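You operate a simulated robot arm through the tools that you are given. There is no shell and no other tool.

The job below is to be done with a simulated robot arm. You get a single attempt, and the scene is never put back.

## Task
Fill the blue dipper with grit to a little under or over its line.
Fine: scoop it from the grit tub with the garden scoop and put the scoop back; tubs and dipper stay where they stand; spill nothing.
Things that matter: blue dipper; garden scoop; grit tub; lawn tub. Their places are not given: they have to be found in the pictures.

The check looks at the end state, three seconds after you hand in, the way a careful person would. Anything else that was tipped, shoved, dropped, spilled or broken makes it a failure.

## Robot
A 7-joint arm with a two-finger parallel gripper, fixed in place. Base frame: the origin is at the foot of the arm, x ahead of it, y to its left, z up; the work surface is at about z = 780. Readings come in mm, rad, newtons and seconds.
With the tool pointing down near the work surface it reaches from about 100 to 660 mm from the base axis. Its first joint turns from -1.152 to 1.152 rad. Payload 1.57 kg.
Tool frame: the origin (TCP) lies between the finger pads and is the grasp point; the fingertips stand 30 mm ahead of it; z points along the fingers, y is the line along which they close. The gripper opens to 80 mm. The fingers are 17 mm wide and 12 mm thick; the gripper's body (40 by 82 mm) begins 80 mm behind the TCP.
Orientation is that of the tool frame in the base frame, as [roll, pitch, yaw] about the fixed x, y, z axes, in that order (R = Rz(yaw) Ry(pitch) Rx(roll)). With the fingers straight down and closing along the base's y, the tool's x points along the base's -x, its y along +y and its z along -z.

## Interface
- The arm moves only by the tool play_rows. Its argument "steps" is text: rows parted by semicolons, each of 7 numbers parted by spaces: the opening, from 0 (shut) to 1 (fully open), then the shift along the tool's x, y, z in mm, then the turn, a rotation vector about the tool's x, y, z in rad. In form: gripper tx ty tz wx wy wz; .... A call has 1 to 20 rows; each row shifts and turns the commanded pose from where the row before left it, along the tool's axes as they then stand. A row lasts 0.2 s, in which the tool goes at most 50 mm and 0.15 rad; a call with a longer step from one row to the next is refused whole, and so is a gripper value outside its range. A pose out of reach is approached as far as the arm can. The call stops where the force on the tool passes 40 N (or 10 N more than at its start, if that is more) or the arm is blocked; 0.2 s more then pass. Each finger travels about 72 mm/s and halts on what it meets, pressing with about 43 N; the grip force reading is that of the motor and also rises with nothing between the fingers. The clock runs only during rows and for 0.2 s after the last one: add rows that do not move to give the fingers time. It gives the time, the measured TCP pose, the force on the tool (base axes), the opening and the grip force at its end, in the units of the frame above (readings bear some noise), with the torque about the TCP (base axes, N m) and any sound that the robot's microphone picked up.
- Cameras (640 x 400 px; columns grow to the right, rows downward): "scene" is fixed at [47.9, 429.5, 1412.6]; the picture's right is [-0.83, -0.56, 0.00], its down [-0.38, 0.56, -0.74] and it looks along [0.41, -0.61, -0.68] (base axes); focal length 235 px, centre (320, 200). "wrist" rides on the gripper at [72, -7, -122] in the tool frame; the picture's right is [0.09, 1.00, 0.00], its down [-0.84, 0.08, -0.54] and it looks along [-0.54, 0.05, 0.84] (tool axes); focal length 238 px, centre (320, 200).
- capture(camera): a new picture of that camera. It takes no simulated time.
- measure_at(camera, pixels): for up to 12 pixels [column, row] of the newest picture of that camera ("zoom" is the newest enlarged one), the place [x, y, z] in the base frame of the surface seen there, good to about 2 mm. It takes no simulated time.
- zoom(camera, box): a new picture of the part [left, top, right, bottom] of that camera's present view, enlarged. It takes no simulated time.
- close_job(): hands the job in; it is judged then, once.

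Open the gripper and draw the arm clear of the work before you hand the job in, unless the task says otherwise.

The tools are called as name(argument=value, ...) on one line, values as JSON. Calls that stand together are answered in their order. play_rows: Moves the arm, as the interface text tells. Its arguments: {"type":"object","properties":{"steps":{"type":"string"}},"required":["steps"]} The other tools are called the same way: capture (camera) takes a picture; measure_at (camera, pixels) gives the place of the surface under pixels of a picture; zoom (camera, box) takes an enlarged picture of a part of a camera's view; close_job () hands the job in.

At the start:

```text
t: 0.0
ee_pos: [357.0, 171.0, 1205.0]
tool_rot: [3.141, 0.0, -3.141]
wrist_force: [0.9, 0.2, 0.5]
wrist_torque: [-0.01, -0.04, -0.03]
grip_width: 80.1
grasp_force: 0.0
```

scene: 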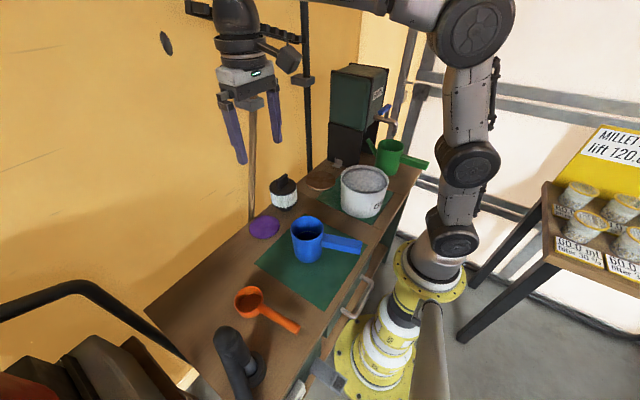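
wrist: 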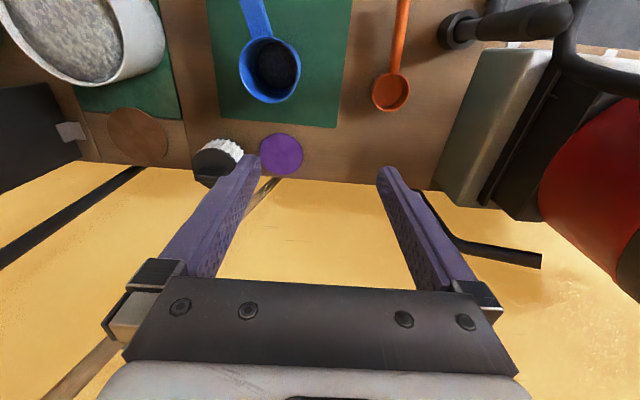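

The scene shows a blue dipper near (307,240), an orange scoop near (250,300), a white tub at (364,190) and a green thing at (390,155). I zoom in to read labels and details.

zoom(camera="scene", box=[220, 130, 440, 270])

zoom(camera="scene", box=[180, 220, 380, 345])

zoom(camera="wrist", box=[180, 0, 460, 175])

zoom(camera="scene", box=[520, 110, 640, 300])

```text
2.86 times, centred on (330, 200) of scene
```

zoom: 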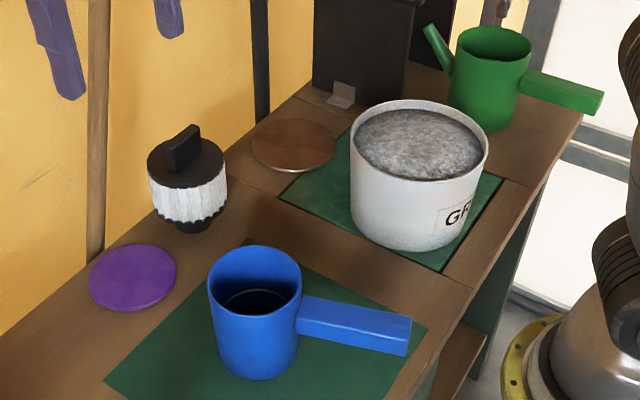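

```text
3.20 times, centred on (280, 282) of scene
```

zoom: 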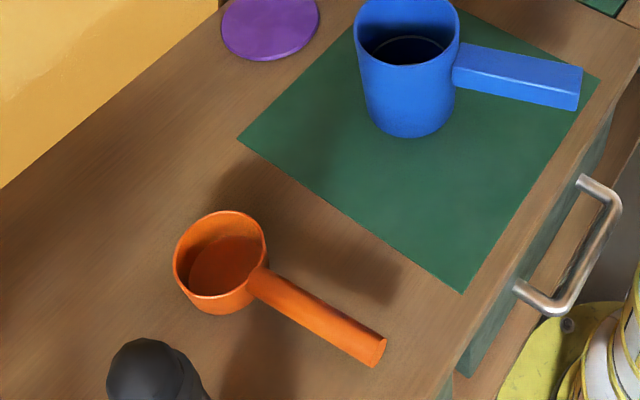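

```text
2.29 times, centred on (320, 88) of wrist
```

zoom: 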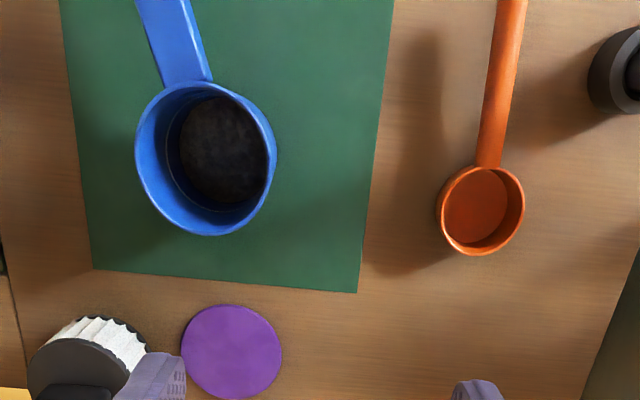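

```text
2.11 times, centred on (580, 205) of scene
```

zoom: 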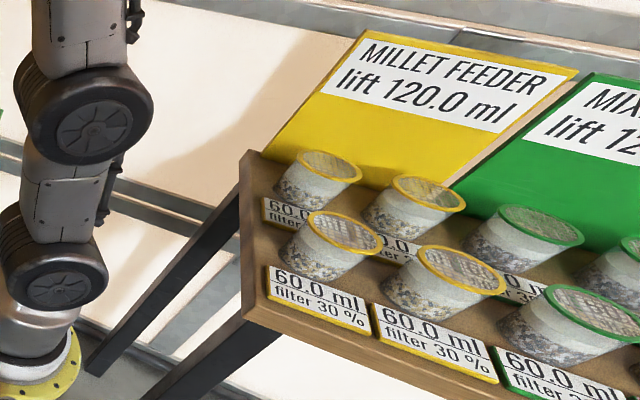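

I measure the key objects: the scoop, dipper, tub rims and content, and the green box.

zoom(camera="scene", box=[310, 50, 440, 130])

zoom(camera="wrist", box=[0, 0, 200, 125])

zoom(camera="scene", box=[320, 150, 410, 225])

measure_at(camera="scene", pixels=[[250, 300], [235, 299], [263, 296], [249, 288], [249, 315], [275, 318], [297, 328], [210, 320], [250, 265], [330, 270], [340, 250], [360, 252]])

measure_at(camera="wrist", pixels=[[275, 65], [290, 90], [243, 60], [299, 60], [270, 100], [388, 92], [391, 75], [391, 110], [373, 92], [409, 92], [395, 60], [403, 10]])

```text
4.92 times, centred on (375, 90) of scene
```

zoom: 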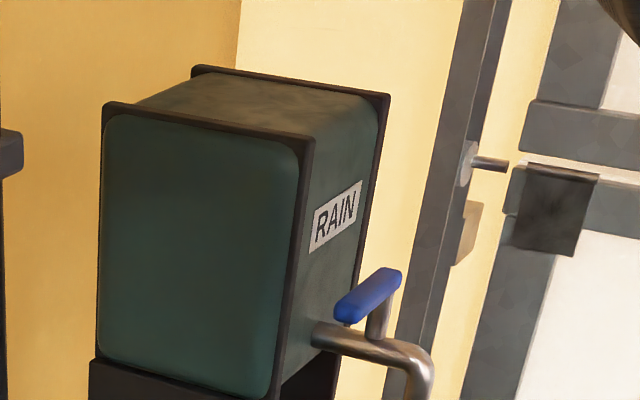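

```text
3.20 times, centred on (100, 62) of wrist
```

zoom: 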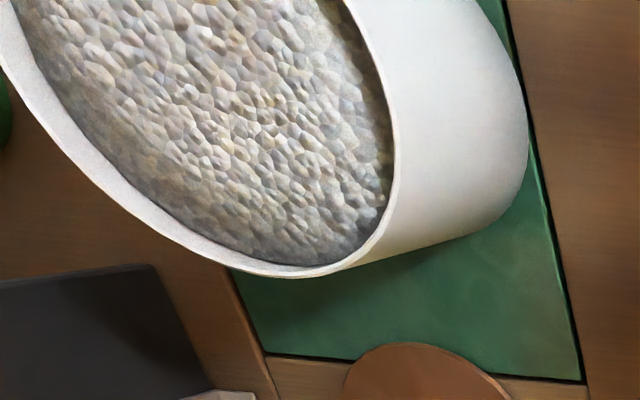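

```text
5.33 times, centred on (365, 188) of scene
```

zoom: 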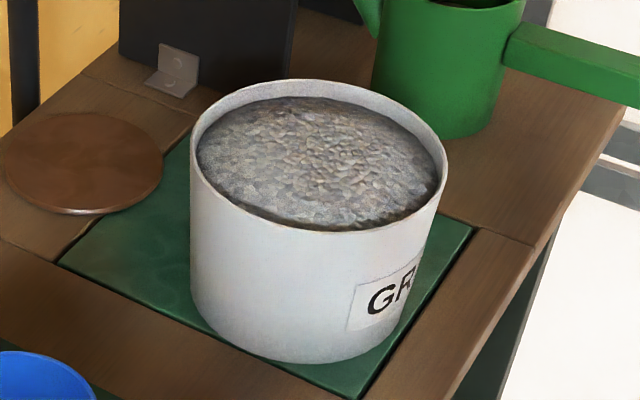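

```text
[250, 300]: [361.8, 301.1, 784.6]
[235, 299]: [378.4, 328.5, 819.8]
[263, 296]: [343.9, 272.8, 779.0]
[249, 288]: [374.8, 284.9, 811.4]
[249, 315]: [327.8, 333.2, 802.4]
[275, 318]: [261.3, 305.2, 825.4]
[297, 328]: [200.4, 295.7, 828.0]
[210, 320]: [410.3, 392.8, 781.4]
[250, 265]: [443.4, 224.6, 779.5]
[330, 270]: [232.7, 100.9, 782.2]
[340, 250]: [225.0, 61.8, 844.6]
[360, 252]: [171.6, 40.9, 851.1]
```

```text
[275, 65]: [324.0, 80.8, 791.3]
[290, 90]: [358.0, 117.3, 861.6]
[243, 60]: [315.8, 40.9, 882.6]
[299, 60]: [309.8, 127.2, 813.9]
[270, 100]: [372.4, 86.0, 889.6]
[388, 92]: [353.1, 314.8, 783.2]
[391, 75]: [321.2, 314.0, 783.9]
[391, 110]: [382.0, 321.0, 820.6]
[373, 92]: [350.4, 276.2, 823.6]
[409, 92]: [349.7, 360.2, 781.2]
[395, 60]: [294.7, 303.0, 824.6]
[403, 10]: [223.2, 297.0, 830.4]
```

The dipper is at about (335,85) with its rim near z=885, and the scoop bowl is at about (352,318) with its rim near z=822. Next I measure the white tub and the green can, and move the arm back and right to read the tub label and find the second tub.

measure_at(camera="scene", pixels=[[364, 180], [342, 178], [387, 182], [363, 166], [362, 193], [360, 215], [345, 205], [391, 145], [319, 181], [265, 228], [285, 190], [335, 160]])

play_rows(steps="1 40 -20 0 0 0 0;1 40 -30 0 0 0 0;1 40 -30 0 0 0 0;1 30 -40 0 0 0 0;1 0 -45 0 0 0 0;1 0 -45 0 0 0 0;1 0 -45 0 0 0 0;1 0 0 0 0 0 0")

capture(camera="wrist")

capture(camera="scene")

```text
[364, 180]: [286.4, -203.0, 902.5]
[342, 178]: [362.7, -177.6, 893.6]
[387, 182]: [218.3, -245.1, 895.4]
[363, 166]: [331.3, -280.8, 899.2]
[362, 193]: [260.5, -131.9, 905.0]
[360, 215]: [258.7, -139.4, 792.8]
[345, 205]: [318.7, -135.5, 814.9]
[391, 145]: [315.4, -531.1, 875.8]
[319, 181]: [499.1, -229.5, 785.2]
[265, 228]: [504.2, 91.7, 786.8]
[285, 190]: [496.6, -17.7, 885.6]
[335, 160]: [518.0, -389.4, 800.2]
```

```text
t: 1.8
ee_pos: [206.8, -84.8, 1205.7]
tool_rot: [3.141, 0.0, -3.141]
wrist_force: [0.2, -0.7, 0.4]
wrist_torque: [-0.05, 0.02, -0.02]
grip_width: 80.0
grasp_force: 0.1
```

```text
taken
```

wrist: 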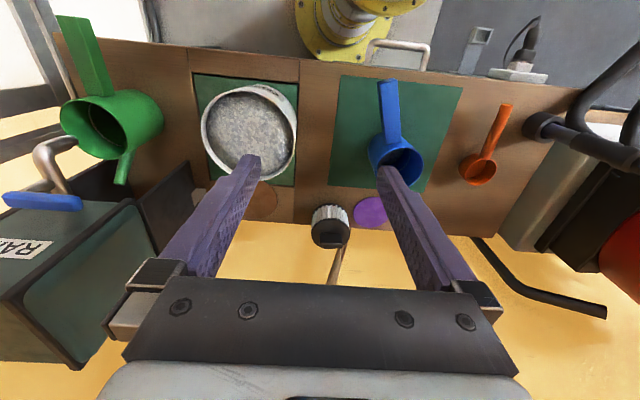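

```text
taken
```

scene: 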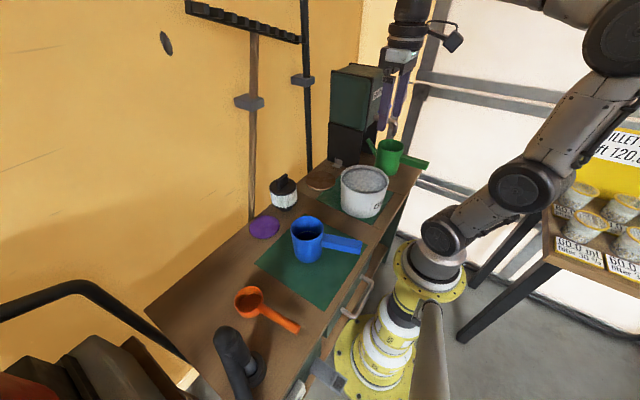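

Only one white tub is on the bench in view, so I go down near it on the robot side to read its label (edge at scene (372,205)).

play_rows(steps="1 20 -35 0 0 0 0;1 20 -40 0 0 0 0;1 17 -40 0 0 0 0;1 0 0 45 0 0 0;1 0 0 45 0 0 0;1 0 0 45 0 0 0;1 0 0 45 0 0 0;1 0 0 0 0 0 0")

capture(camera="wrist")

capture(camera="scene")

```text
t: 3.6
ee_pos: [149.9, -199.8, 1026.0]
tool_rot: [3.142, -0.001, 3.141]
wrist_force: [1.2, 0.0, -0.1]
wrist_torque: [0.03, 0.02, 0.03]
grip_width: 79.6
grasp_force: 0.1
```

```text
taken
```

wrist: 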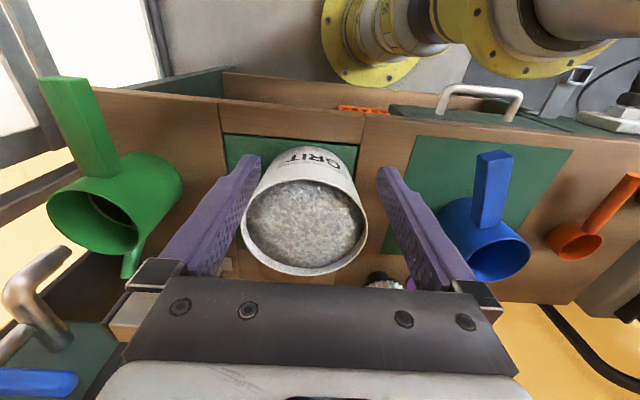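

```text
taken
```

scene: 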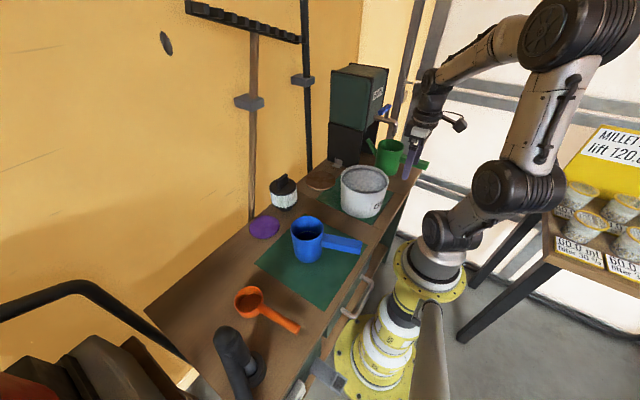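

The label reads "GRIT". There is something orange in the drawer/shelf at (360,108), so I zoom in there.

zoom(camera="wrist", box=[210, 60, 530, 260])

zoom(camera="wrist", box=[300, 80, 440, 160])

measure_at(camera="wrist", pixels=[[360, 109], [345, 107], [390, 112], [430, 112], [280, 108], [300, 90], [480, 90], [300, 76], [250, 85], [440, 120], [500, 110], [305, 225]])

```text
2.00 times, centred on (370, 160) of wrist
```

zoom: 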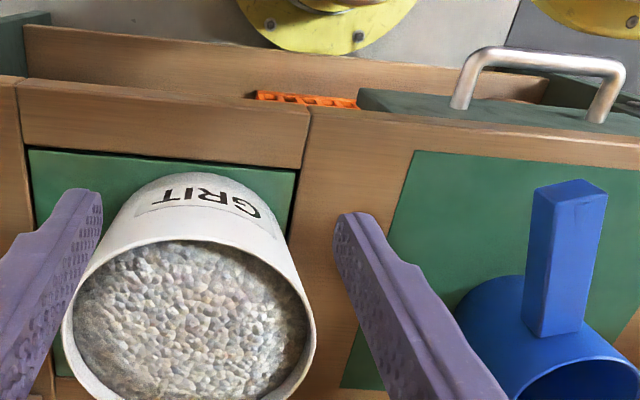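

```text
4.57 times, centred on (370, 120) of wrist
```

zoom: 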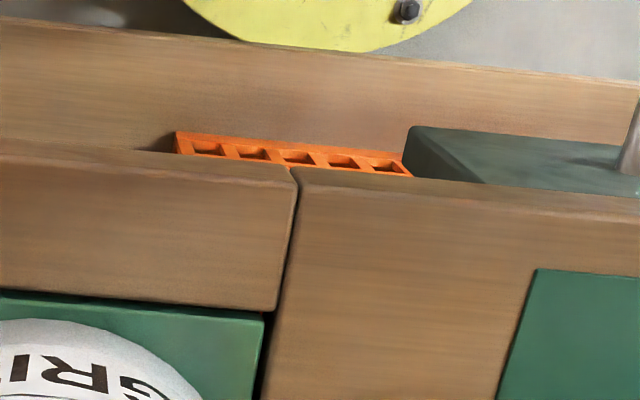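

```text
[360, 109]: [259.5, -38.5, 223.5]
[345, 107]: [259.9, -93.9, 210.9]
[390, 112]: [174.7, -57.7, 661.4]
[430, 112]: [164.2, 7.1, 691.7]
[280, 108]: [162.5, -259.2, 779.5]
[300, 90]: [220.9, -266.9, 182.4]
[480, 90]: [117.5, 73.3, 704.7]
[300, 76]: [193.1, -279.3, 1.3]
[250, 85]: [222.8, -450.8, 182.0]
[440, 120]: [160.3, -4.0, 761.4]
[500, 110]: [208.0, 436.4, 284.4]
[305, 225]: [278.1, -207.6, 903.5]
```

That orange crate is far below, on the floor. The orange scoop on the bench is therefore the garden scoop. Next I go over the blue dipper and tilt the camera to look straight into it and find the line.

play_rows(steps="1 0 0 -40 0 0 0;1 -20 45 -20 0 0 0;1 -30 40 0 0 0 0;1 -30 40 0 0 0 0;1 -30 40 0 0 0 0;1 -30 40 0 0 0 0;1 -30 40 0 0 0 0;1 -15 40 0 0 0 0;1 0 0 0 0 0.143 0;1 0 0 0 0 0.143 0;1 0 0 0 0 0.143 0;1 0 0 0 0 0.143 0;1 0 0 0 0 0 0")

capture(camera="wrist")

zoom(camera="wrist", box=[220, 120, 420, 245])

```text
refused: row 2 steps farther than a row can; nothing moved
```

```text
taken
```

wrist: 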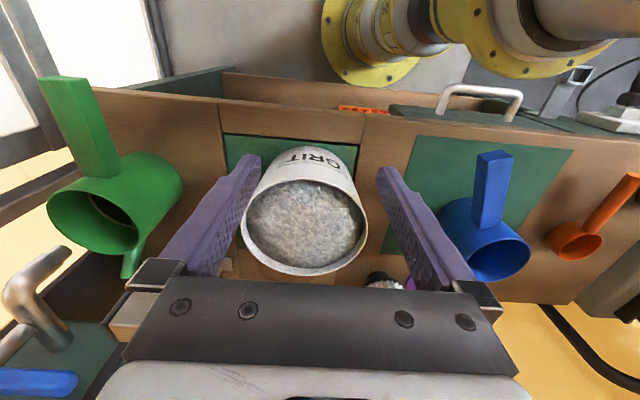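

```text
3.20 times, centred on (320, 182) of wrist
```

zoom: 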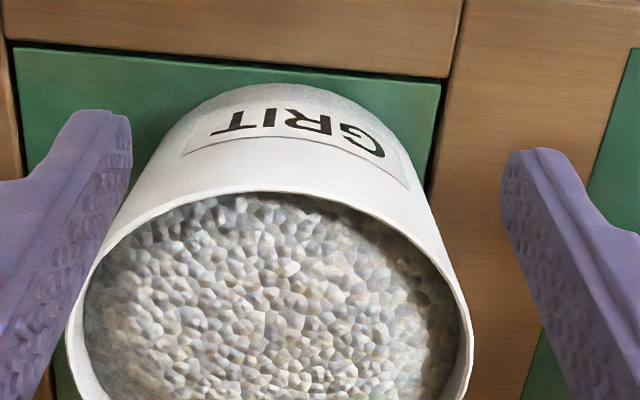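

Row 2 stepped too far (over 50 mm), so nothing moved. I repeat it with smaller steps.

play_rows(steps="1 0 0 -40 0 0 0;1 -20 40 0 0 0 0;1 -30 38 0 0 0 0;1 -30 38 0 0 0 0;1 -30 38 0 0 0 0;1 -30 38 0 0 0 0;1 -30 38 0 0 0 0;1 -15 38 0 0 0 0;1 0 17 0 0 0 0;1 0 0 0 0 0.143 0;1 0 0 0 0 0.143 0;1 0 0 0 0 0.143 0;1 0 0 0 0 0.143 0;1 0 0 0 0 0 0")

capture(camera="wrist")

zoom(camera="wrist", box=[240, 130, 400, 230])

```text
t: 6.6
ee_pos: [336.5, 85.1, 1065.3]
tool_rot: [-3.141, -0.574, -3.141]
wrist_force: [-0.2, -0.2, 0.1]
wrist_torque: [0.0, -0.01, 0.01]
grip_width: 79.9
grasp_force: 0.1
```

```text
taken
```

wrist: 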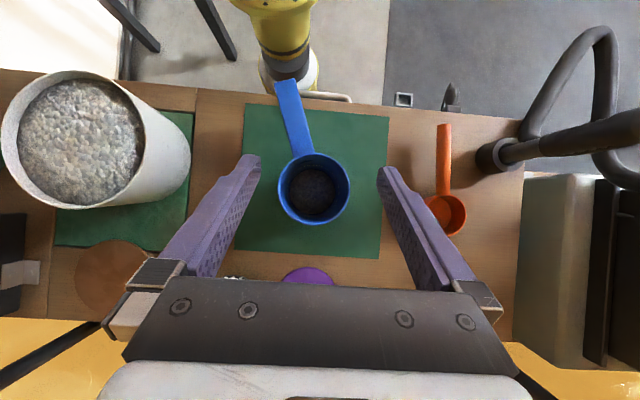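

```text
4.00 times, centred on (320, 180) of wrist
```

zoom: 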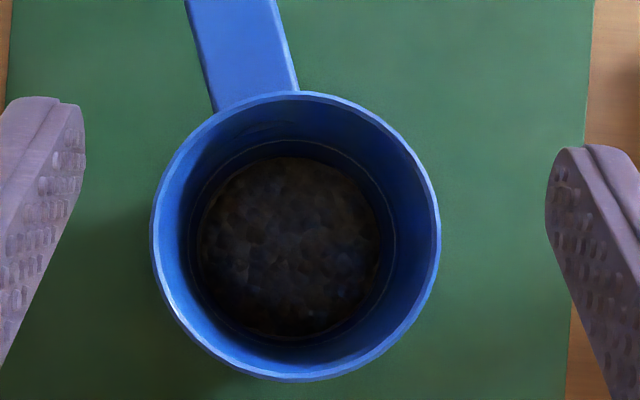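

There's a faint ring inside the dipper (zoom (290,140) top, (395,240) right) and a grainy dark bottom. I measure the depths of rim, ring and content.

measure_at(camera="zoom", pixels=[[290, 245], [290, 200], [250, 245], [340, 270], [290, 300], [290, 141], [395, 240], [188, 240], [155, 235], [437, 235], [297, 94], [297, 378]])

zoom(camera="wrist", box=[270, 145, 360, 230])

```text
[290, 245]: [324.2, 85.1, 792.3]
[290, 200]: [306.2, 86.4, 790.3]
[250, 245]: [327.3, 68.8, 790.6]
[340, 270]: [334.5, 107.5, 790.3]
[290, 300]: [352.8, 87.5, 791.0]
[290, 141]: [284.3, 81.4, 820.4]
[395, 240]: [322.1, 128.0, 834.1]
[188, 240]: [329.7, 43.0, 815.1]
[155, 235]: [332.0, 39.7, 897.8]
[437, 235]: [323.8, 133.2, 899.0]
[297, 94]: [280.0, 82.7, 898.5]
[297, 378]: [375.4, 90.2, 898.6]
```

```text
4.71 times, centred on (315, 188) of wrist
```

zoom: 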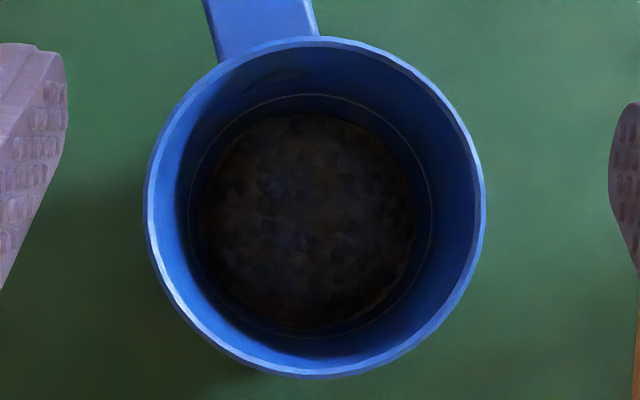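

The dipper is centred at about (327,86), with its rim at z≈898 and floor at z≈791. The line height needs an oblique view, so I zoom the scene camera onto the dipper interior.

zoom(camera="scene", box=[285, 210, 335, 242])

```text
12.50 times, centred on (310, 226) of scene
```

zoom: 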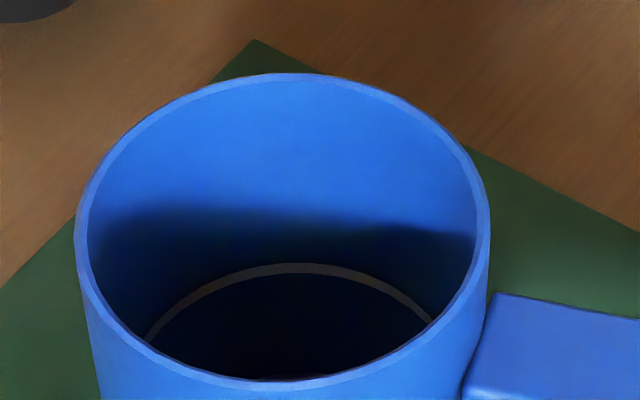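

The ring is clearly visible on the far wall at (300,268). I measure along it.

measure_at(camera="zoom", pixels=[[300, 267], [270, 268], [330, 269], [240, 276], [370, 280], [300, 200], [300, 150], [300, 100], [300, 77], [300, 300], [300, 340], [180, 310]])

zoom(camera="scene", box=[225, 275, 305, 340])

zoom(camera="scene", box=[335, 155, 395, 200])

```text
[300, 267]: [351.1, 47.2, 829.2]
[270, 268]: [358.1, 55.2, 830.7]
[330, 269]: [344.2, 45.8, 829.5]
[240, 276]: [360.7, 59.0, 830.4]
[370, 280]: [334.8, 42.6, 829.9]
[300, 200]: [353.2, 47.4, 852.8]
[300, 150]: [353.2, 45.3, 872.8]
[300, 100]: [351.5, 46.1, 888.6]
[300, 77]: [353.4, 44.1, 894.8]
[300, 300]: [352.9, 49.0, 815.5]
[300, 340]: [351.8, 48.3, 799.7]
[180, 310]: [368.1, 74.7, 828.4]
```

```text
6.15 times, centred on (265, 308) of scene
```

zoom: 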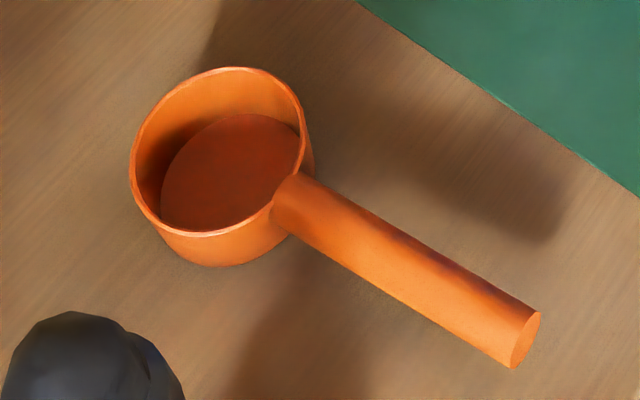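

```text
8.89 times, centred on (365, 178) of scene
```

zoom: 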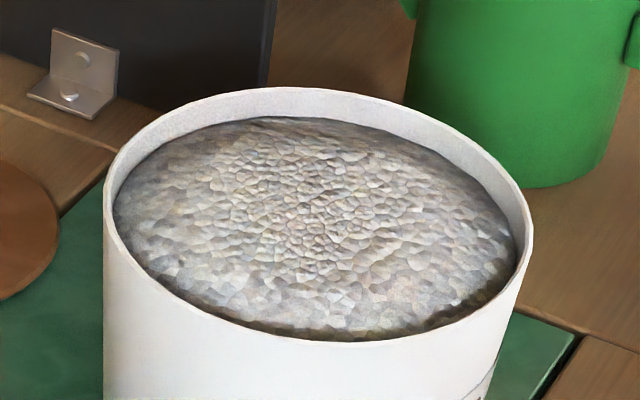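

The line is at z≈830, about 39 mm above the dipper floor. Now I measure the tub and scoop geometry more exactly.

measure_at(camera="zoom", pixels=[[285, 93], [120, 160], [108, 220], [525, 210], [340, 340], [320, 200], [200, 220], [450, 220], [320, 130], [320, 300], [150, 190], [200, 310]])

zoom(camera="scene", box=[230, 280, 305, 336])

```text
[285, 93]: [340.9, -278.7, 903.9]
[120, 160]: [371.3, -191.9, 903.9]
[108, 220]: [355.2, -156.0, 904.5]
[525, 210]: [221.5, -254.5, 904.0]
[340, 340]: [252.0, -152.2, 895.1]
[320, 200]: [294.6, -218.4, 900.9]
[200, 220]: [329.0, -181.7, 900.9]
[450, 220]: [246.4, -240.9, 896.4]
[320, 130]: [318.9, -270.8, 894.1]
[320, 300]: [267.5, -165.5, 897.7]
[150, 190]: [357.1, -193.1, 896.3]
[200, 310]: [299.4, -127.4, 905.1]
```

```text
7.14 times, centred on (268, 308) of scene
```

zoom: 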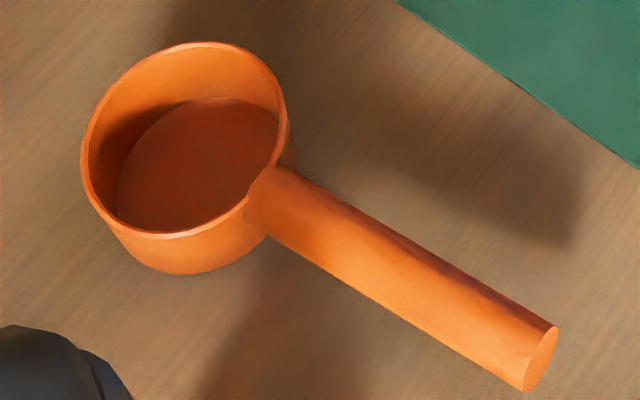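

Tub: rim at z≈904, centred at about (292,-211) with radius about 83, and grit at 895–901. Now the scoop geometry.

measure_at(camera="zoom", pixels=[[180, 46], [84, 165], [175, 236], [285, 115], [200, 160], [130, 200], [265, 190], [320, 215], [400, 262], [480, 307], [545, 335], [470, 345]])

measure_at(camera="wrist", pixels=[[444, 128], [445, 150], [444, 170], [446, 188], [447, 214], [428, 208], [465, 212], [446, 195], [437, 150], [450, 150], [447, 234], [483, 160]])

```text
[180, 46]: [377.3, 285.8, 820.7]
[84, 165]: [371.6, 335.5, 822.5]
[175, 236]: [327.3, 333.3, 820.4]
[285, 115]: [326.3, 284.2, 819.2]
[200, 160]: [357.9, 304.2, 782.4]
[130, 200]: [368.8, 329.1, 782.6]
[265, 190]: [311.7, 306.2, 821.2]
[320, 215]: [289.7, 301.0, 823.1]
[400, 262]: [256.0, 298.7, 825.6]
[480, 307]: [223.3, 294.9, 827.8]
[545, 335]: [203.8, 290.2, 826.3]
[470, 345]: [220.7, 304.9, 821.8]
```

```text
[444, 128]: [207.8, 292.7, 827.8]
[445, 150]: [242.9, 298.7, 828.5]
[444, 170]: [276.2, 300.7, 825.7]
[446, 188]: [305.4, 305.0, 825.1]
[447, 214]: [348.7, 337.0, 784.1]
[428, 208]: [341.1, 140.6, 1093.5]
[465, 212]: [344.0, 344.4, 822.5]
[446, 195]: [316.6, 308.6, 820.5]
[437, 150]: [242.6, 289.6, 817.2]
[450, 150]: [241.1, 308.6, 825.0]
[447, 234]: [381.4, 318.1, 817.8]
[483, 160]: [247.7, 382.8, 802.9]
```

Scoop: bowl centre (349,310), rim z≈821, about 37 mm deep, inner radius about 32 (about 120 ml). Its handle runs to (203,291) with its top at z≈826. The line needs about 235 ml, so roughly two scoops. Before grasping, I rehearse the sideways pouring roll with the empty gripper well above the dipper.

play_rows(steps="1 0 0 0 0 -0.143 0;1 0 0 0 0 -0.143 0;1 0 0 0 0 -0.143 0;1 0 0 0 0 -0.143 0;1 40 0 0 0 0 0;1 43 0 0 0 0 0;1 0 0 0 0.147 0 0;1 0 0 0 0.147 0 0;1 0 0 0 0.147 0 0;1 0 0 0 0.147 0 0;1 0 0 0 0.147 0 0;1 0 0 0 0.147 0 0;1 0 0 0 0.147 0 0;1 0 0 0 0.147 0 0;1 0 0 0 0.147 0 0;1 0 0 0 0.147 0 0;1 0 0 0 0.147 0 0;1 0 0 0 0.147 0 0;1 0 0 0 0 0 0")

capture(camera="scene")

```text
t: 10.6
ee_pos: [249.7, 78.0, 1058.4]
tool_rot: [-1.377, 0.0, -3.14]
wrist_force: [0.8, 0.5, -0.6]
wrist_torque: [0.01, 0.01, -0.03]
grip_width: 80.2
grasp_force: 0.0
out of reach, approached as far as the arm can: row 18
```

```text
taken
```

scene: 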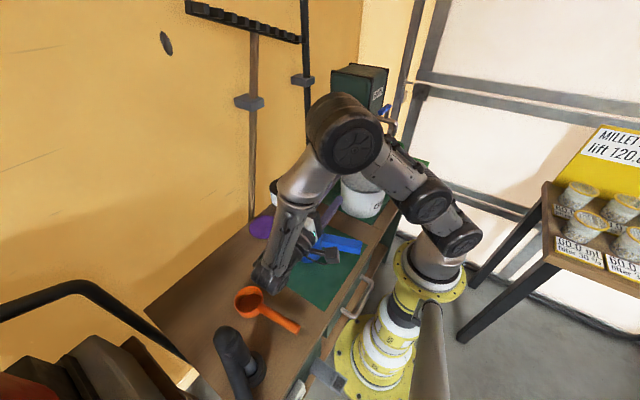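

The roll pour pose is just reachable (about 1.76 rad). I rehearse the nose-down pitch too, since it is needed for scooping and may pour more cleanly.

measure_at(camera="scene", pixels=[[228, 335], [240, 340], [250, 370], [235, 360]])

play_rows(steps="1 0 0 0 -0.147 0 0;1 0 0 0 -0.147 0 0;1 0 0 0 -0.147 0 0;1 0 0 0 -0.147 0 0;1 0 0 0 -0.147 0 0;1 0 0 0 -0.147 0 0;1 0 0 0 -0.147 0 0;1 0 0 0 -0.147 0 0;1 0 0 0 -0.147 0 0;1 0 0 0 -0.147 0 0;1 0 0 0 -0.147 0 0;1 0 0 0 -0.147 0 0;1 -40 0 0 0 0 0;1 -40 0 0 0 0 0;1 0 0 0 0 0 0")

play_rows(steps="1 0 0 0 0 0.147 0;1 0 0 0 0 0.147 0;1 0 0 0 0 0.147 0;1 0 0 0 0 0.147 0;1 0 0 0 0 0.147 0;1 0 0 0 0 0.147 0;1 0 0 0 0 0.147 0;1 0 0 0 0 0.147 0;1 0 0 0 0 0.147 0;1 0 0 0 0 0.147 0;1 0 0 0 0 0.147 0;1 0 0 0 0 0.147 0;1 0 0 0 0 0 0")

capture(camera="scene")

```text
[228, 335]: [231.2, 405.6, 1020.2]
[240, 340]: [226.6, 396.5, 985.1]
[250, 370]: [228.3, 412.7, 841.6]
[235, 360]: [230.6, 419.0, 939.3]
```

```text
t: 13.8
ee_pos: [330.2, 79.0, 1058.2]
tool_rot: [3.141, -0.001, 3.141]
wrist_force: [0.0, 0.2, 0.1]
wrist_torque: [0.02, -0.02, -0.02]
grip_width: 80.0
grasp_force: 0.1
```

```text
t: 16.6
ee_pos: [207.5, 68.9, 959.6]
tool_rot: [0.001, -1.376, 0.001]
wrist_force: [-0.5, -0.4, -0.2]
wrist_torque: [-0.02, 0.01, -0.01]
grip_width: 80.0
grasp_force: 0.1
out of reach, approached as far as the arm can: row 7, 8, 9, 10, 11, 12
```

```text
taken
```

scene: 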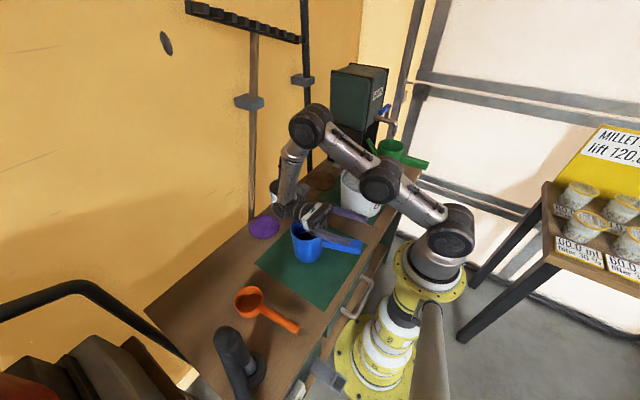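

Full nose-down isn't reachable: it drifts after about 0.9 rad. I undo that motion and try a roll pour with the handle turned toward -y, so that the hand points away from the robot.

play_rows(steps="1 0 0 0 0 -0.147 0;1 0 0 0 0 -0.147 0;1 0 0 0 0 -0.147 0;1 0 0 0 0 -0.147 0;1 0 0 0 0 -0.147 0;1 0 0 0 0 -0.147 0;1 0 0 0 0 -0.147 0;1 0 0 0 0 -0.147 0;1 0 0 0 0 -0.147 0;1 0 0 0 0 -0.147 0;1 0 0 0 0 -0.147 0;1 0 0 0 0 -0.147 0;1 0 -35 0 0 0 0;1 0 -35 0 0 0 0;1 0 0 0 0 0 0")

play_rows(steps="1 0 0 0 0 0 -0.145;1 0 0 0 0 0 -0.145;1 0 0 0 0 0 -0.145;1 0 0 0 0 0 -0.145;1 0 0 0 0 0 -0.145;1 0 0 0 0 0 -0.145;1 0 0 0 0 0 -0.145;1 0 0 0 0 0 -0.145;1 0 0 0 0 0 -0.145;1 0 0 0 0 0 -0.145;1 0 0 0 0 0 -0.12;1 0 0 0 0 0 0")

play_rows(steps="1 0 0 0 0.147 0 0;1 0 0 0 0.147 0 0;1 0 0 0 0.147 0 0;1 0 0 0 0.147 0 0;1 0 0 0 0.147 0 0;1 0 0 0 0.147 0 0;1 0 0 0 0.147 0 0;1 0 0 0 0.147 0 0;1 0 0 0 0.147 0 0;1 0 0 0 0.147 0 0;1 0 0 0 0.147 0 0;1 0 0 0 0.147 0 0;1 0 0 0 0.147 0 0;1 0 0 0 0 0 0")

capture(camera="scene")

```text
t: 19.8
ee_pos: [207.8, -1.8, 960.5]
tool_rot: [-3.14, 0.0, 3.141]
wrist_force: [-0.7, 0.1, -0.7]
wrist_torque: [0.0, -0.03, -0.04]
grip_width: 80.1
grasp_force: 0.1
```

```text
t: 22.4
ee_pos: [207.4, -2.0, 958.9]
tool_rot: [-3.141, -0.001, -1.568]
wrist_force: [0.5, 0.4, 0.0]
wrist_torque: [0.0, 0.05, 0.02]
grip_width: 80.3
grasp_force: 0.0
```

```text
t: 24.8
ee_pos: [285.2, -16.6, 1063.4]
tool_rot: [-1.568, -0.044, -1.598]
wrist_force: [0.5, 0.8, -0.7]
wrist_torque: [-0.05, 0.0, -0.01]
grip_width: 80.4
grasp_force: 0.1
out of reach, approached as far as the arm can: row 7, 8, 9, 10
stopped in row 11: the arm was blocked; the commanded pose is now the measured one
```

```text
taken
```

scene: 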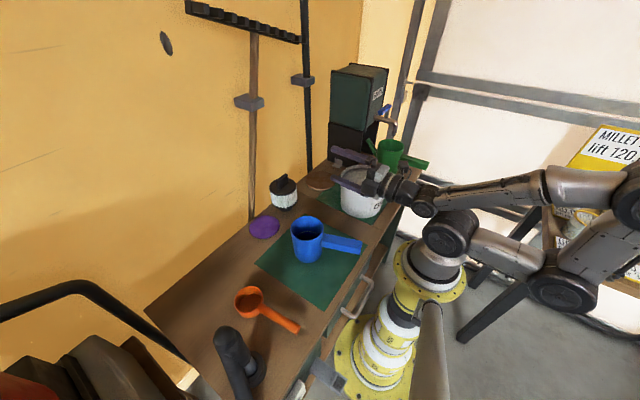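

This variant swings the elbow far out toward the neighbouring table and gets blocked, so I won't use it. I roll back carefully and check.

play_rows(steps="1 0 0 0 -0.147 0 0;1 0 0 0 -0.147 0 0;1 0 0 0 -0.147 0 0;1 0 0 0 -0.147 0 0;1 0 0 0 -0.147 0 0;1 0 0 0 -0.147 0 0;1 0 0 0 -0.147 0 0;1 0 0 0 -0.147 0 0;1 0 0 0 -0.147 0 0;1 0 0 0 -0.147 0 0;1 0 0 0 -0.1 0 0;1 0 0 0 0 0 0")

capture(camera="scene")

```text
t: 27.4
ee_pos: [285.0, -15.4, 1064.5]
tool_rot: [-3.138, -0.045, -1.598]
wrist_force: [0.5, 0.0, -0.3]
wrist_torque: [0.03, -0.01, 0.05]
grip_width: 80.0
grasp_force: 0.1
```

```text
taken
```

scene: 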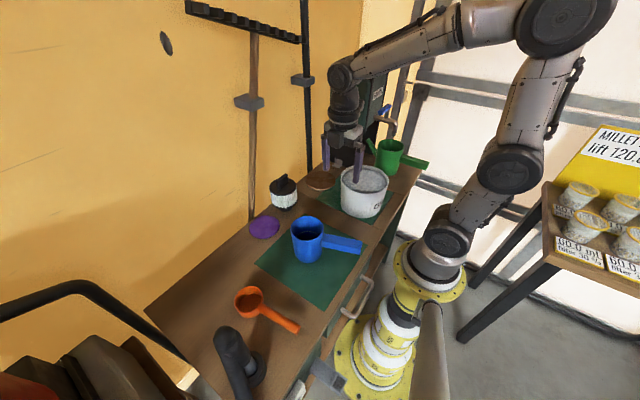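

The table cups are undisturbed. I turn back to the handle yaw (0.125 off) and rehearse the first pour pose (handle toward -x, hand on the +y side) at a working height near (254,56,965).

play_rows(steps="1 0 0 0 0 -0.045 0;1 0 0 0 0 0 0.142;1 0 0 0 0 0 0.142;1 0 0 0 0 0 0.142;1 0 0 0 0 0 0.142;1 0 0 0 0 0 0.142;1 0 0 0 0 0 0.142;1 0 0 0 0 0 0.142;1 0 0 0 0 0 0.142;1 0 0 0 0 0 0.142;1 0 0 0 0 0 0.14;1 11 37 0 0 0 0;1 11 37 0 0 0 0;1 0 0 33 0 0 0;1 0 0 33 0 0 0;1 0 0 33 0 0 0;1 0 0 0 0 0 0")

play_rows(steps="1 0 0 0 0.147 0 0;1 0 0 0 0.147 0 0;1 0 0 0 0.147 0 0;1 0 0 0 0.147 0 0;1 0 0 0 0.147 0 0;1 0 0 0 0.147 0 0;1 0 0 0 0.147 0 0;1 0 0 0 0.147 0 0;1 0 0 0 0.147 0 0;1 0 0 0 0.147 0 0;1 0 0 0 0.147 0 0;1 0 0 0 0.147 0 0;1 0 0 0 0 0 0")

capture(camera="scene")

```text
t: 30.9
ee_pos: [255.6, 53.9, 963.7]
tool_rot: [3.141, 0.008, -3.015]
wrist_force: [0.1, 0.0, 0.0]
wrist_torque: [-0.03, 0.02, -0.02]
grip_width: 80.1
grasp_force: 0.0
```

```text
t: 33.8
ee_pos: [255.5, 54.2, 964.5]
tool_rot: [-1.378, 0.006, -3.017]
wrist_force: [-0.4, 0.0, -0.1]
wrist_torque: [0.02, 0.01, -0.01]
grip_width: 79.8
grasp_force: 0.1
```

```text
taken
```

scene: 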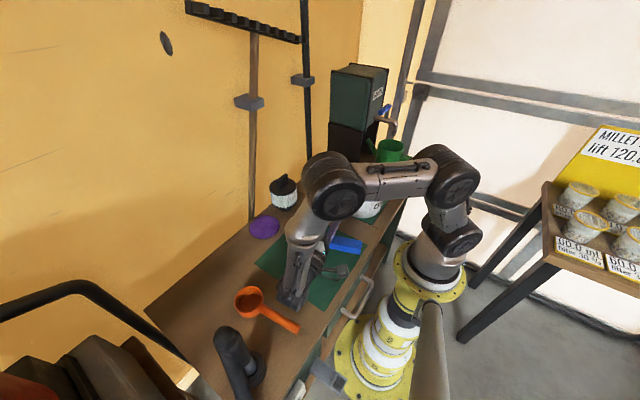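

The pour pose is reached exactly at z≈965. I try two more roll rows to learn the limit, then roll back.

play_rows(steps="1 0 0 0 0.147 0 0;1 0 0 0 0.147 0 0;1 0 0 0 0.147 0 0;1 0 0 0 0 0 0")

zoom(camera="scene", box=[220, 130, 440, 330])

measure_at(camera="zoom", pixels=[[250, 260], [230, 350], [300, 160], [240, 420]])

```text
t: 34.8
ee_pos: [235.3, 39.7, 957.7]
tool_rot: [-0.935, 0.007, -3.017]
wrist_force: [-0.1, -0.5, -0.2]
wrist_torque: [-0.05, 0.02, 0.01]
grip_width: 79.9
grasp_force: 0.0
out of reach, approached as far as the arm can: row 3
```

```text
2.00 times, centred on (330, 230) of scene
```

zoom: 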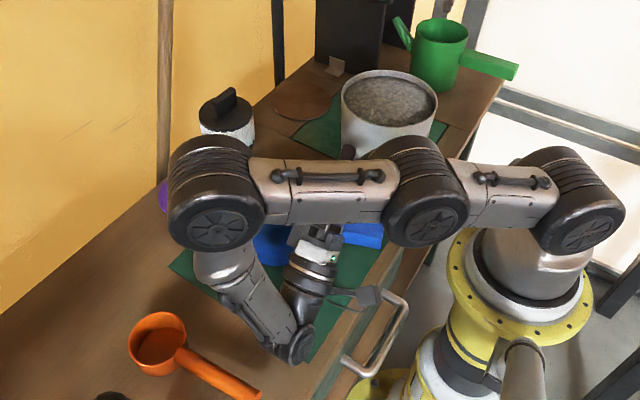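

```text
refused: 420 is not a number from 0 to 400
```

Roll up to about 2.05 rad works without drift. I roll back, rise, and move over the scoop handle at (275,301).

play_rows(steps="1 0 0 0 -0.147 0 0;1 0 0 0 -0.147 0 0;1 0 0 0 -0.147 0 0;1 0 0 0 -0.147 0 0;1 0 0 0 -0.147 0 0;1 0 0 0 -0.147 0 0;1 0 0 0 -0.147 0 0;1 0 0 0 -0.147 0 0;1 0 0 0 -0.147 0 0;1 0 0 0 -0.147 0 0;1 0 0 0 -0.147 0 0;1 0 0 0 -0.147 0 0;1 0 0 0 -0.147 0 0;1 0 0 0 -0.147 0 0;1 0 0 0 -0.147 0 0;1 0 0 -20 0 0 0;1 0 0 0 0 0 0")

play_rows(steps="1 -12 42.3 0 0 0 0;1 -12 42.3 0 0 0 0;1 -12 42.3 0 0 0 0;1 -12 42.3 0 0 0 0;1 -12 42.3 0 0 0 0;1 -12 42.3 0 0 0 0;1 0 0 0 0 0 0")

capture(camera="wrist")

capture(camera="scene")

```text
t: 38.4
ee_pos: [235.3, 40.8, 977.1]
tool_rot: [3.141, 0.007, -3.016]
wrist_force: [0.0, -0.1, 0.3]
wrist_torque: [0.04, 0.0, -0.04]
grip_width: 80.0
grasp_force: 0.1
```

```text
t: 40.0
ee_pos: [274.8, 302.6, 977.4]
tool_rot: [3.14, 0.006, -3.018]
wrist_force: [-0.1, -0.1, 0.6]
wrist_torque: [0.0, -0.01, -0.04]
grip_width: 80.2
grasp_force: 0.1
```

```text
taken
```

wrist: 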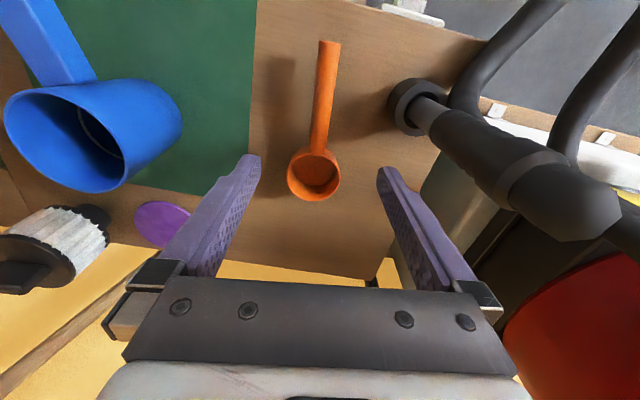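

```text
taken
```

scene: 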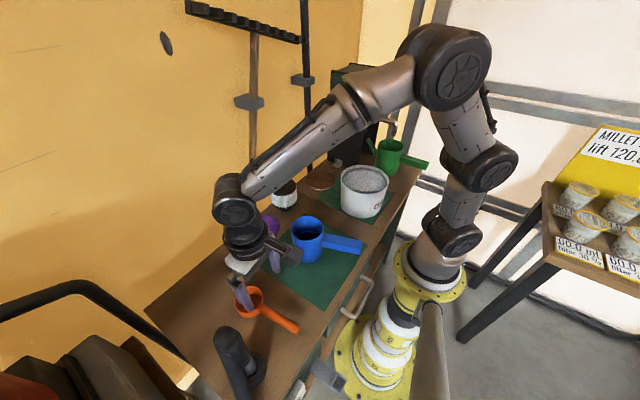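

The handle is in view from (329,45) to (316,155). I zoom to measure its axis, width and the black post on the right.

zoom(camera="wrist", box=[265, 30, 375, 205])

measure_at(camera="wrist", pixels=[[329, 45], [321, 70], [326, 70], [331, 70], [336, 70], [313, 120], [319, 120], [325, 120], [331, 120], [400, 100], [500, 170], [575, 220]])

```text
2.29 times, centred on (320, 118) of wrist
```

zoom: 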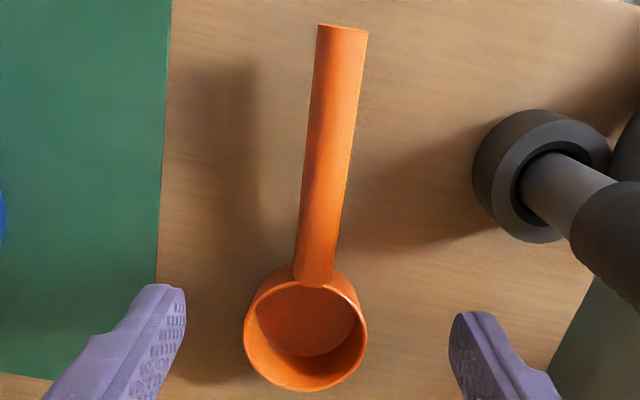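

```text
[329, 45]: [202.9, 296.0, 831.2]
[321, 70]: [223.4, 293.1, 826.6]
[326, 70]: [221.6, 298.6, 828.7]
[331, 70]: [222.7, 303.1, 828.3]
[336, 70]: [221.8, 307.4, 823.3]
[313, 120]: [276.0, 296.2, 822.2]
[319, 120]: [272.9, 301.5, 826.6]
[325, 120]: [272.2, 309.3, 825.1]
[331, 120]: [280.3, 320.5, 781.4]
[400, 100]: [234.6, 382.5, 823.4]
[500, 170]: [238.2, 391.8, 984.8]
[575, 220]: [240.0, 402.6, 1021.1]
```

The handle is about 21 mm wide, with its axis near y≈304 at x=275. I descend partway (fingertips at about 850) and re-check centring.

play_rows(steps="1 0 0 48 0 0 0;1 0 0 48 0 0 0;1 0 0 0 0 0 0")

capture(camera="wrist")

zoom(camera="wrist", box=[220, 40, 420, 240])

```text
t: 40.8
ee_pos: [277.1, 301.2, 881.8]
tool_rot: [3.14, 0.006, -3.017]
wrist_force: [0.1, -0.5, 0.0]
wrist_torque: [0.0, -0.02, -0.03]
grip_width: 80.1
grasp_force: 0.1
```

```text
taken
```

wrist: 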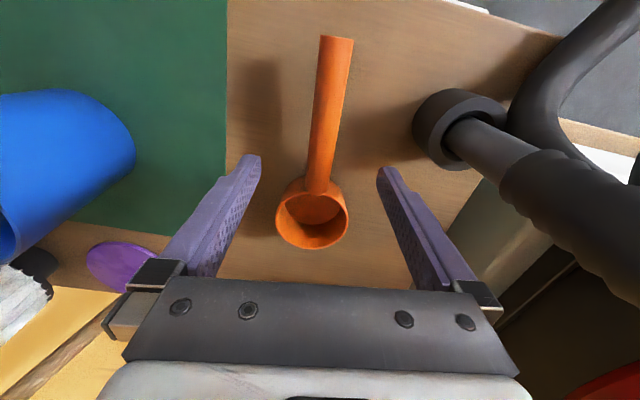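

```text
2.00 times, centred on (320, 140) of wrist
```

zoom: 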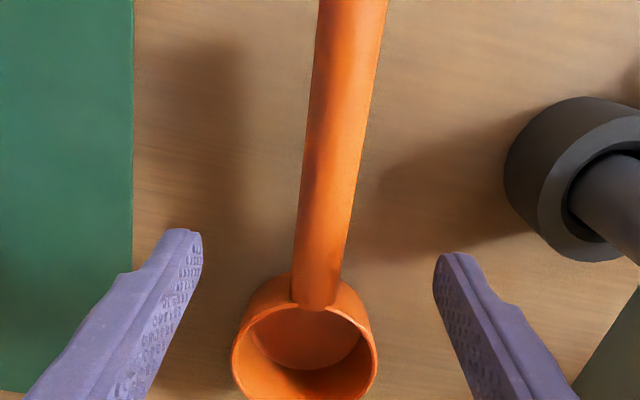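

The handle runs from (336,40) to (316,190), slightly rotated from the tool x. I measure edge points to get the exact yaw.

measure_at(camera="wrist", pixels=[[321, 60], [333.5, 60], [346, 60], [312, 115], [326, 115], [340, 115], [308, 160], [318, 160], [329, 160], [330, 95], [322, 140], [312, 240]])

```text
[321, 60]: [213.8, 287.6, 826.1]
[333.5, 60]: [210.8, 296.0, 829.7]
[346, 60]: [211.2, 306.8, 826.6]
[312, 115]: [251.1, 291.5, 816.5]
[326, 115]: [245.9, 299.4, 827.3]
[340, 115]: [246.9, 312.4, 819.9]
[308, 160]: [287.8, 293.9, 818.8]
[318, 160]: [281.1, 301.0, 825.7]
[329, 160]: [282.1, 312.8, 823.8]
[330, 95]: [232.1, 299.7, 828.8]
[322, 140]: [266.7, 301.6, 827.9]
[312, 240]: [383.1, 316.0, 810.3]
```

The handle axis passes (277, 303, ~816), with slope about 0.07 and a 10.5 mm radius. I correct yaw and centring, and descend to z≈818.

play_rows(steps="1 0 1.5 0 0 0 0.055;1 0 0 25 0 0 0;1 0 0 25 0 0 0;1 0 0 14 0 0 0;1 0 0 0 0 0 0")

capture(camera="wrist")

zoom(camera="scene", box=[200, 240, 320, 340])

```text
t: 42.0
ee_pos: [275.7, 303.4, 817.9]
tool_rot: [3.138, 0.006, -3.07]
wrist_force: [-0.9, -0.9, -0.1]
wrist_torque: [0.01, 0.0, 0.04]
grip_width: 79.9
grasp_force: 0.0
```

```text
taken
```

wrist: 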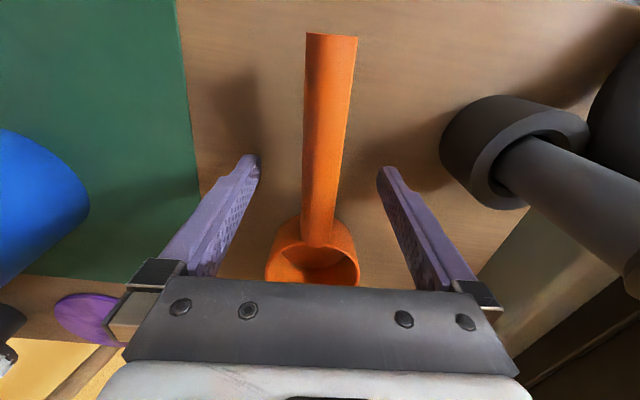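

```text
4.00 times, centred on (260, 290) of scene
```

zoom: 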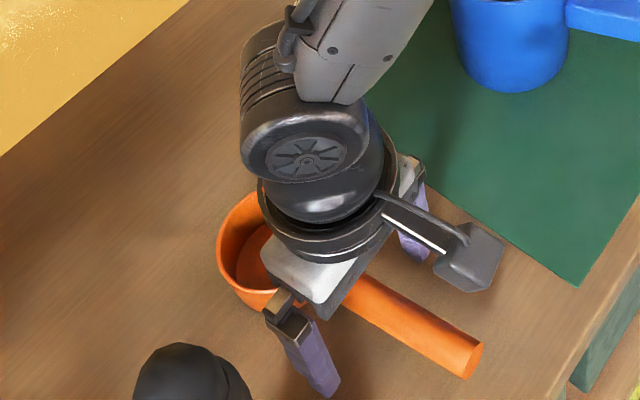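

The handle sits centred between the fingers. I close the gripper, gently at first.

play_rows(steps="0.7 0 0 0 0 0 0;0.5 0 0 0 0 0 0;0.38 0 0 0 0 0 0;0.3 0 0 0 0 0 0;0.2 0 0 0 0 0 0;0 0 0 0 0 0 0;0 0 0 0 0 0 0;0 0 0 0 0 0 0")

capture(camera="wrist")

```text
t: 43.8
ee_pos: [277.0, 303.5, 816.9]
tool_rot: [3.139, 0.007, -3.07]
wrist_force: [0.1, 0.7, -0.2]
wrist_torque: [-0.03, -0.01, 0.05]
grip_width: 20.9
grasp_force: 34.1
```

```text
taken
```

wrist: 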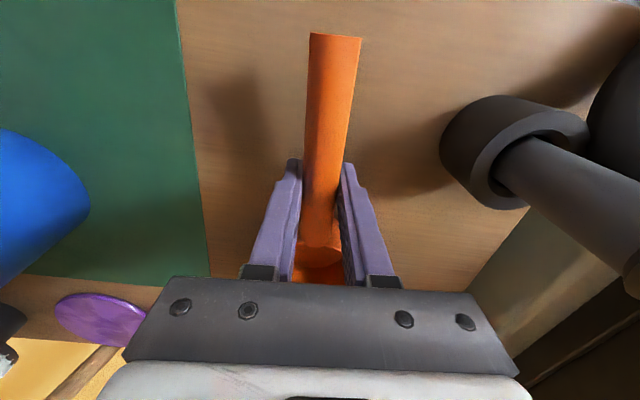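

The handle is held at 20.9 mm width. I lift straight up slowly and check the hold.

play_rows(steps="0 0 0 -10 0 0 0;0 0 0 -20 0 0 0;0 0 0 -35 0 0 0;0 0 0 -40 0 0 0;0 0 0 -40 0 0 0;0 0 0 -35 0 0 0;0 0 0 0 0 0 0")

capture(camera="scene")

zoom(camera="scene", box=[180, 180, 340, 320])

capture(camera="wrist")

```text
t: 45.4
ee_pos: [274.3, 303.3, 999.3]
tool_rot: [3.141, 0.005, -3.071]
wrist_force: [0.1, -0.1, -1.2]
wrist_torque: [-0.02, 0.1, -0.04]
grip_width: 21.0
grasp_force: 34.4
```

```text
taken
```

scene: 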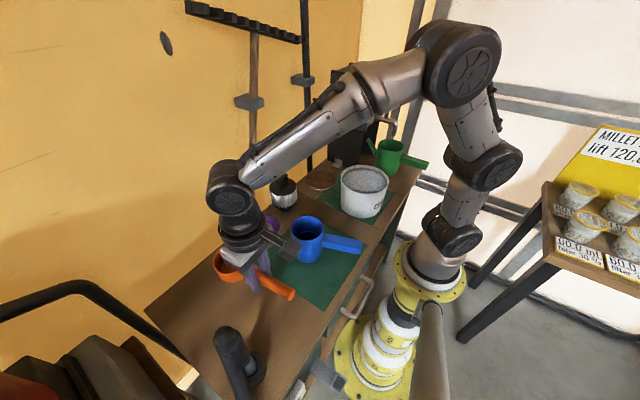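

```text
2.86 times, centred on (260, 250) of scene
```

zoom: 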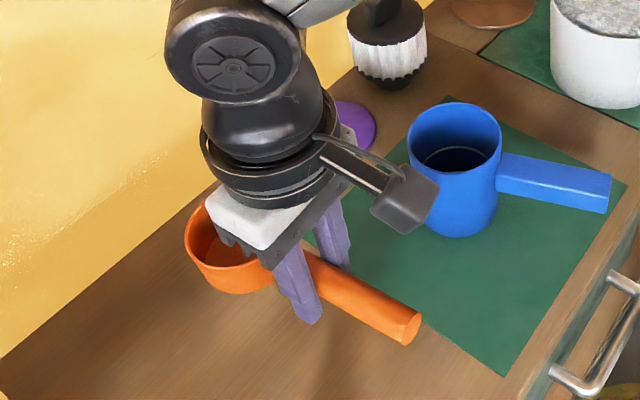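

```text
taken
```

wrist: 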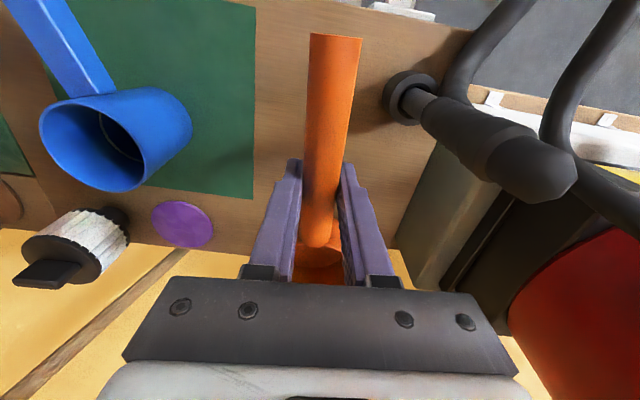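

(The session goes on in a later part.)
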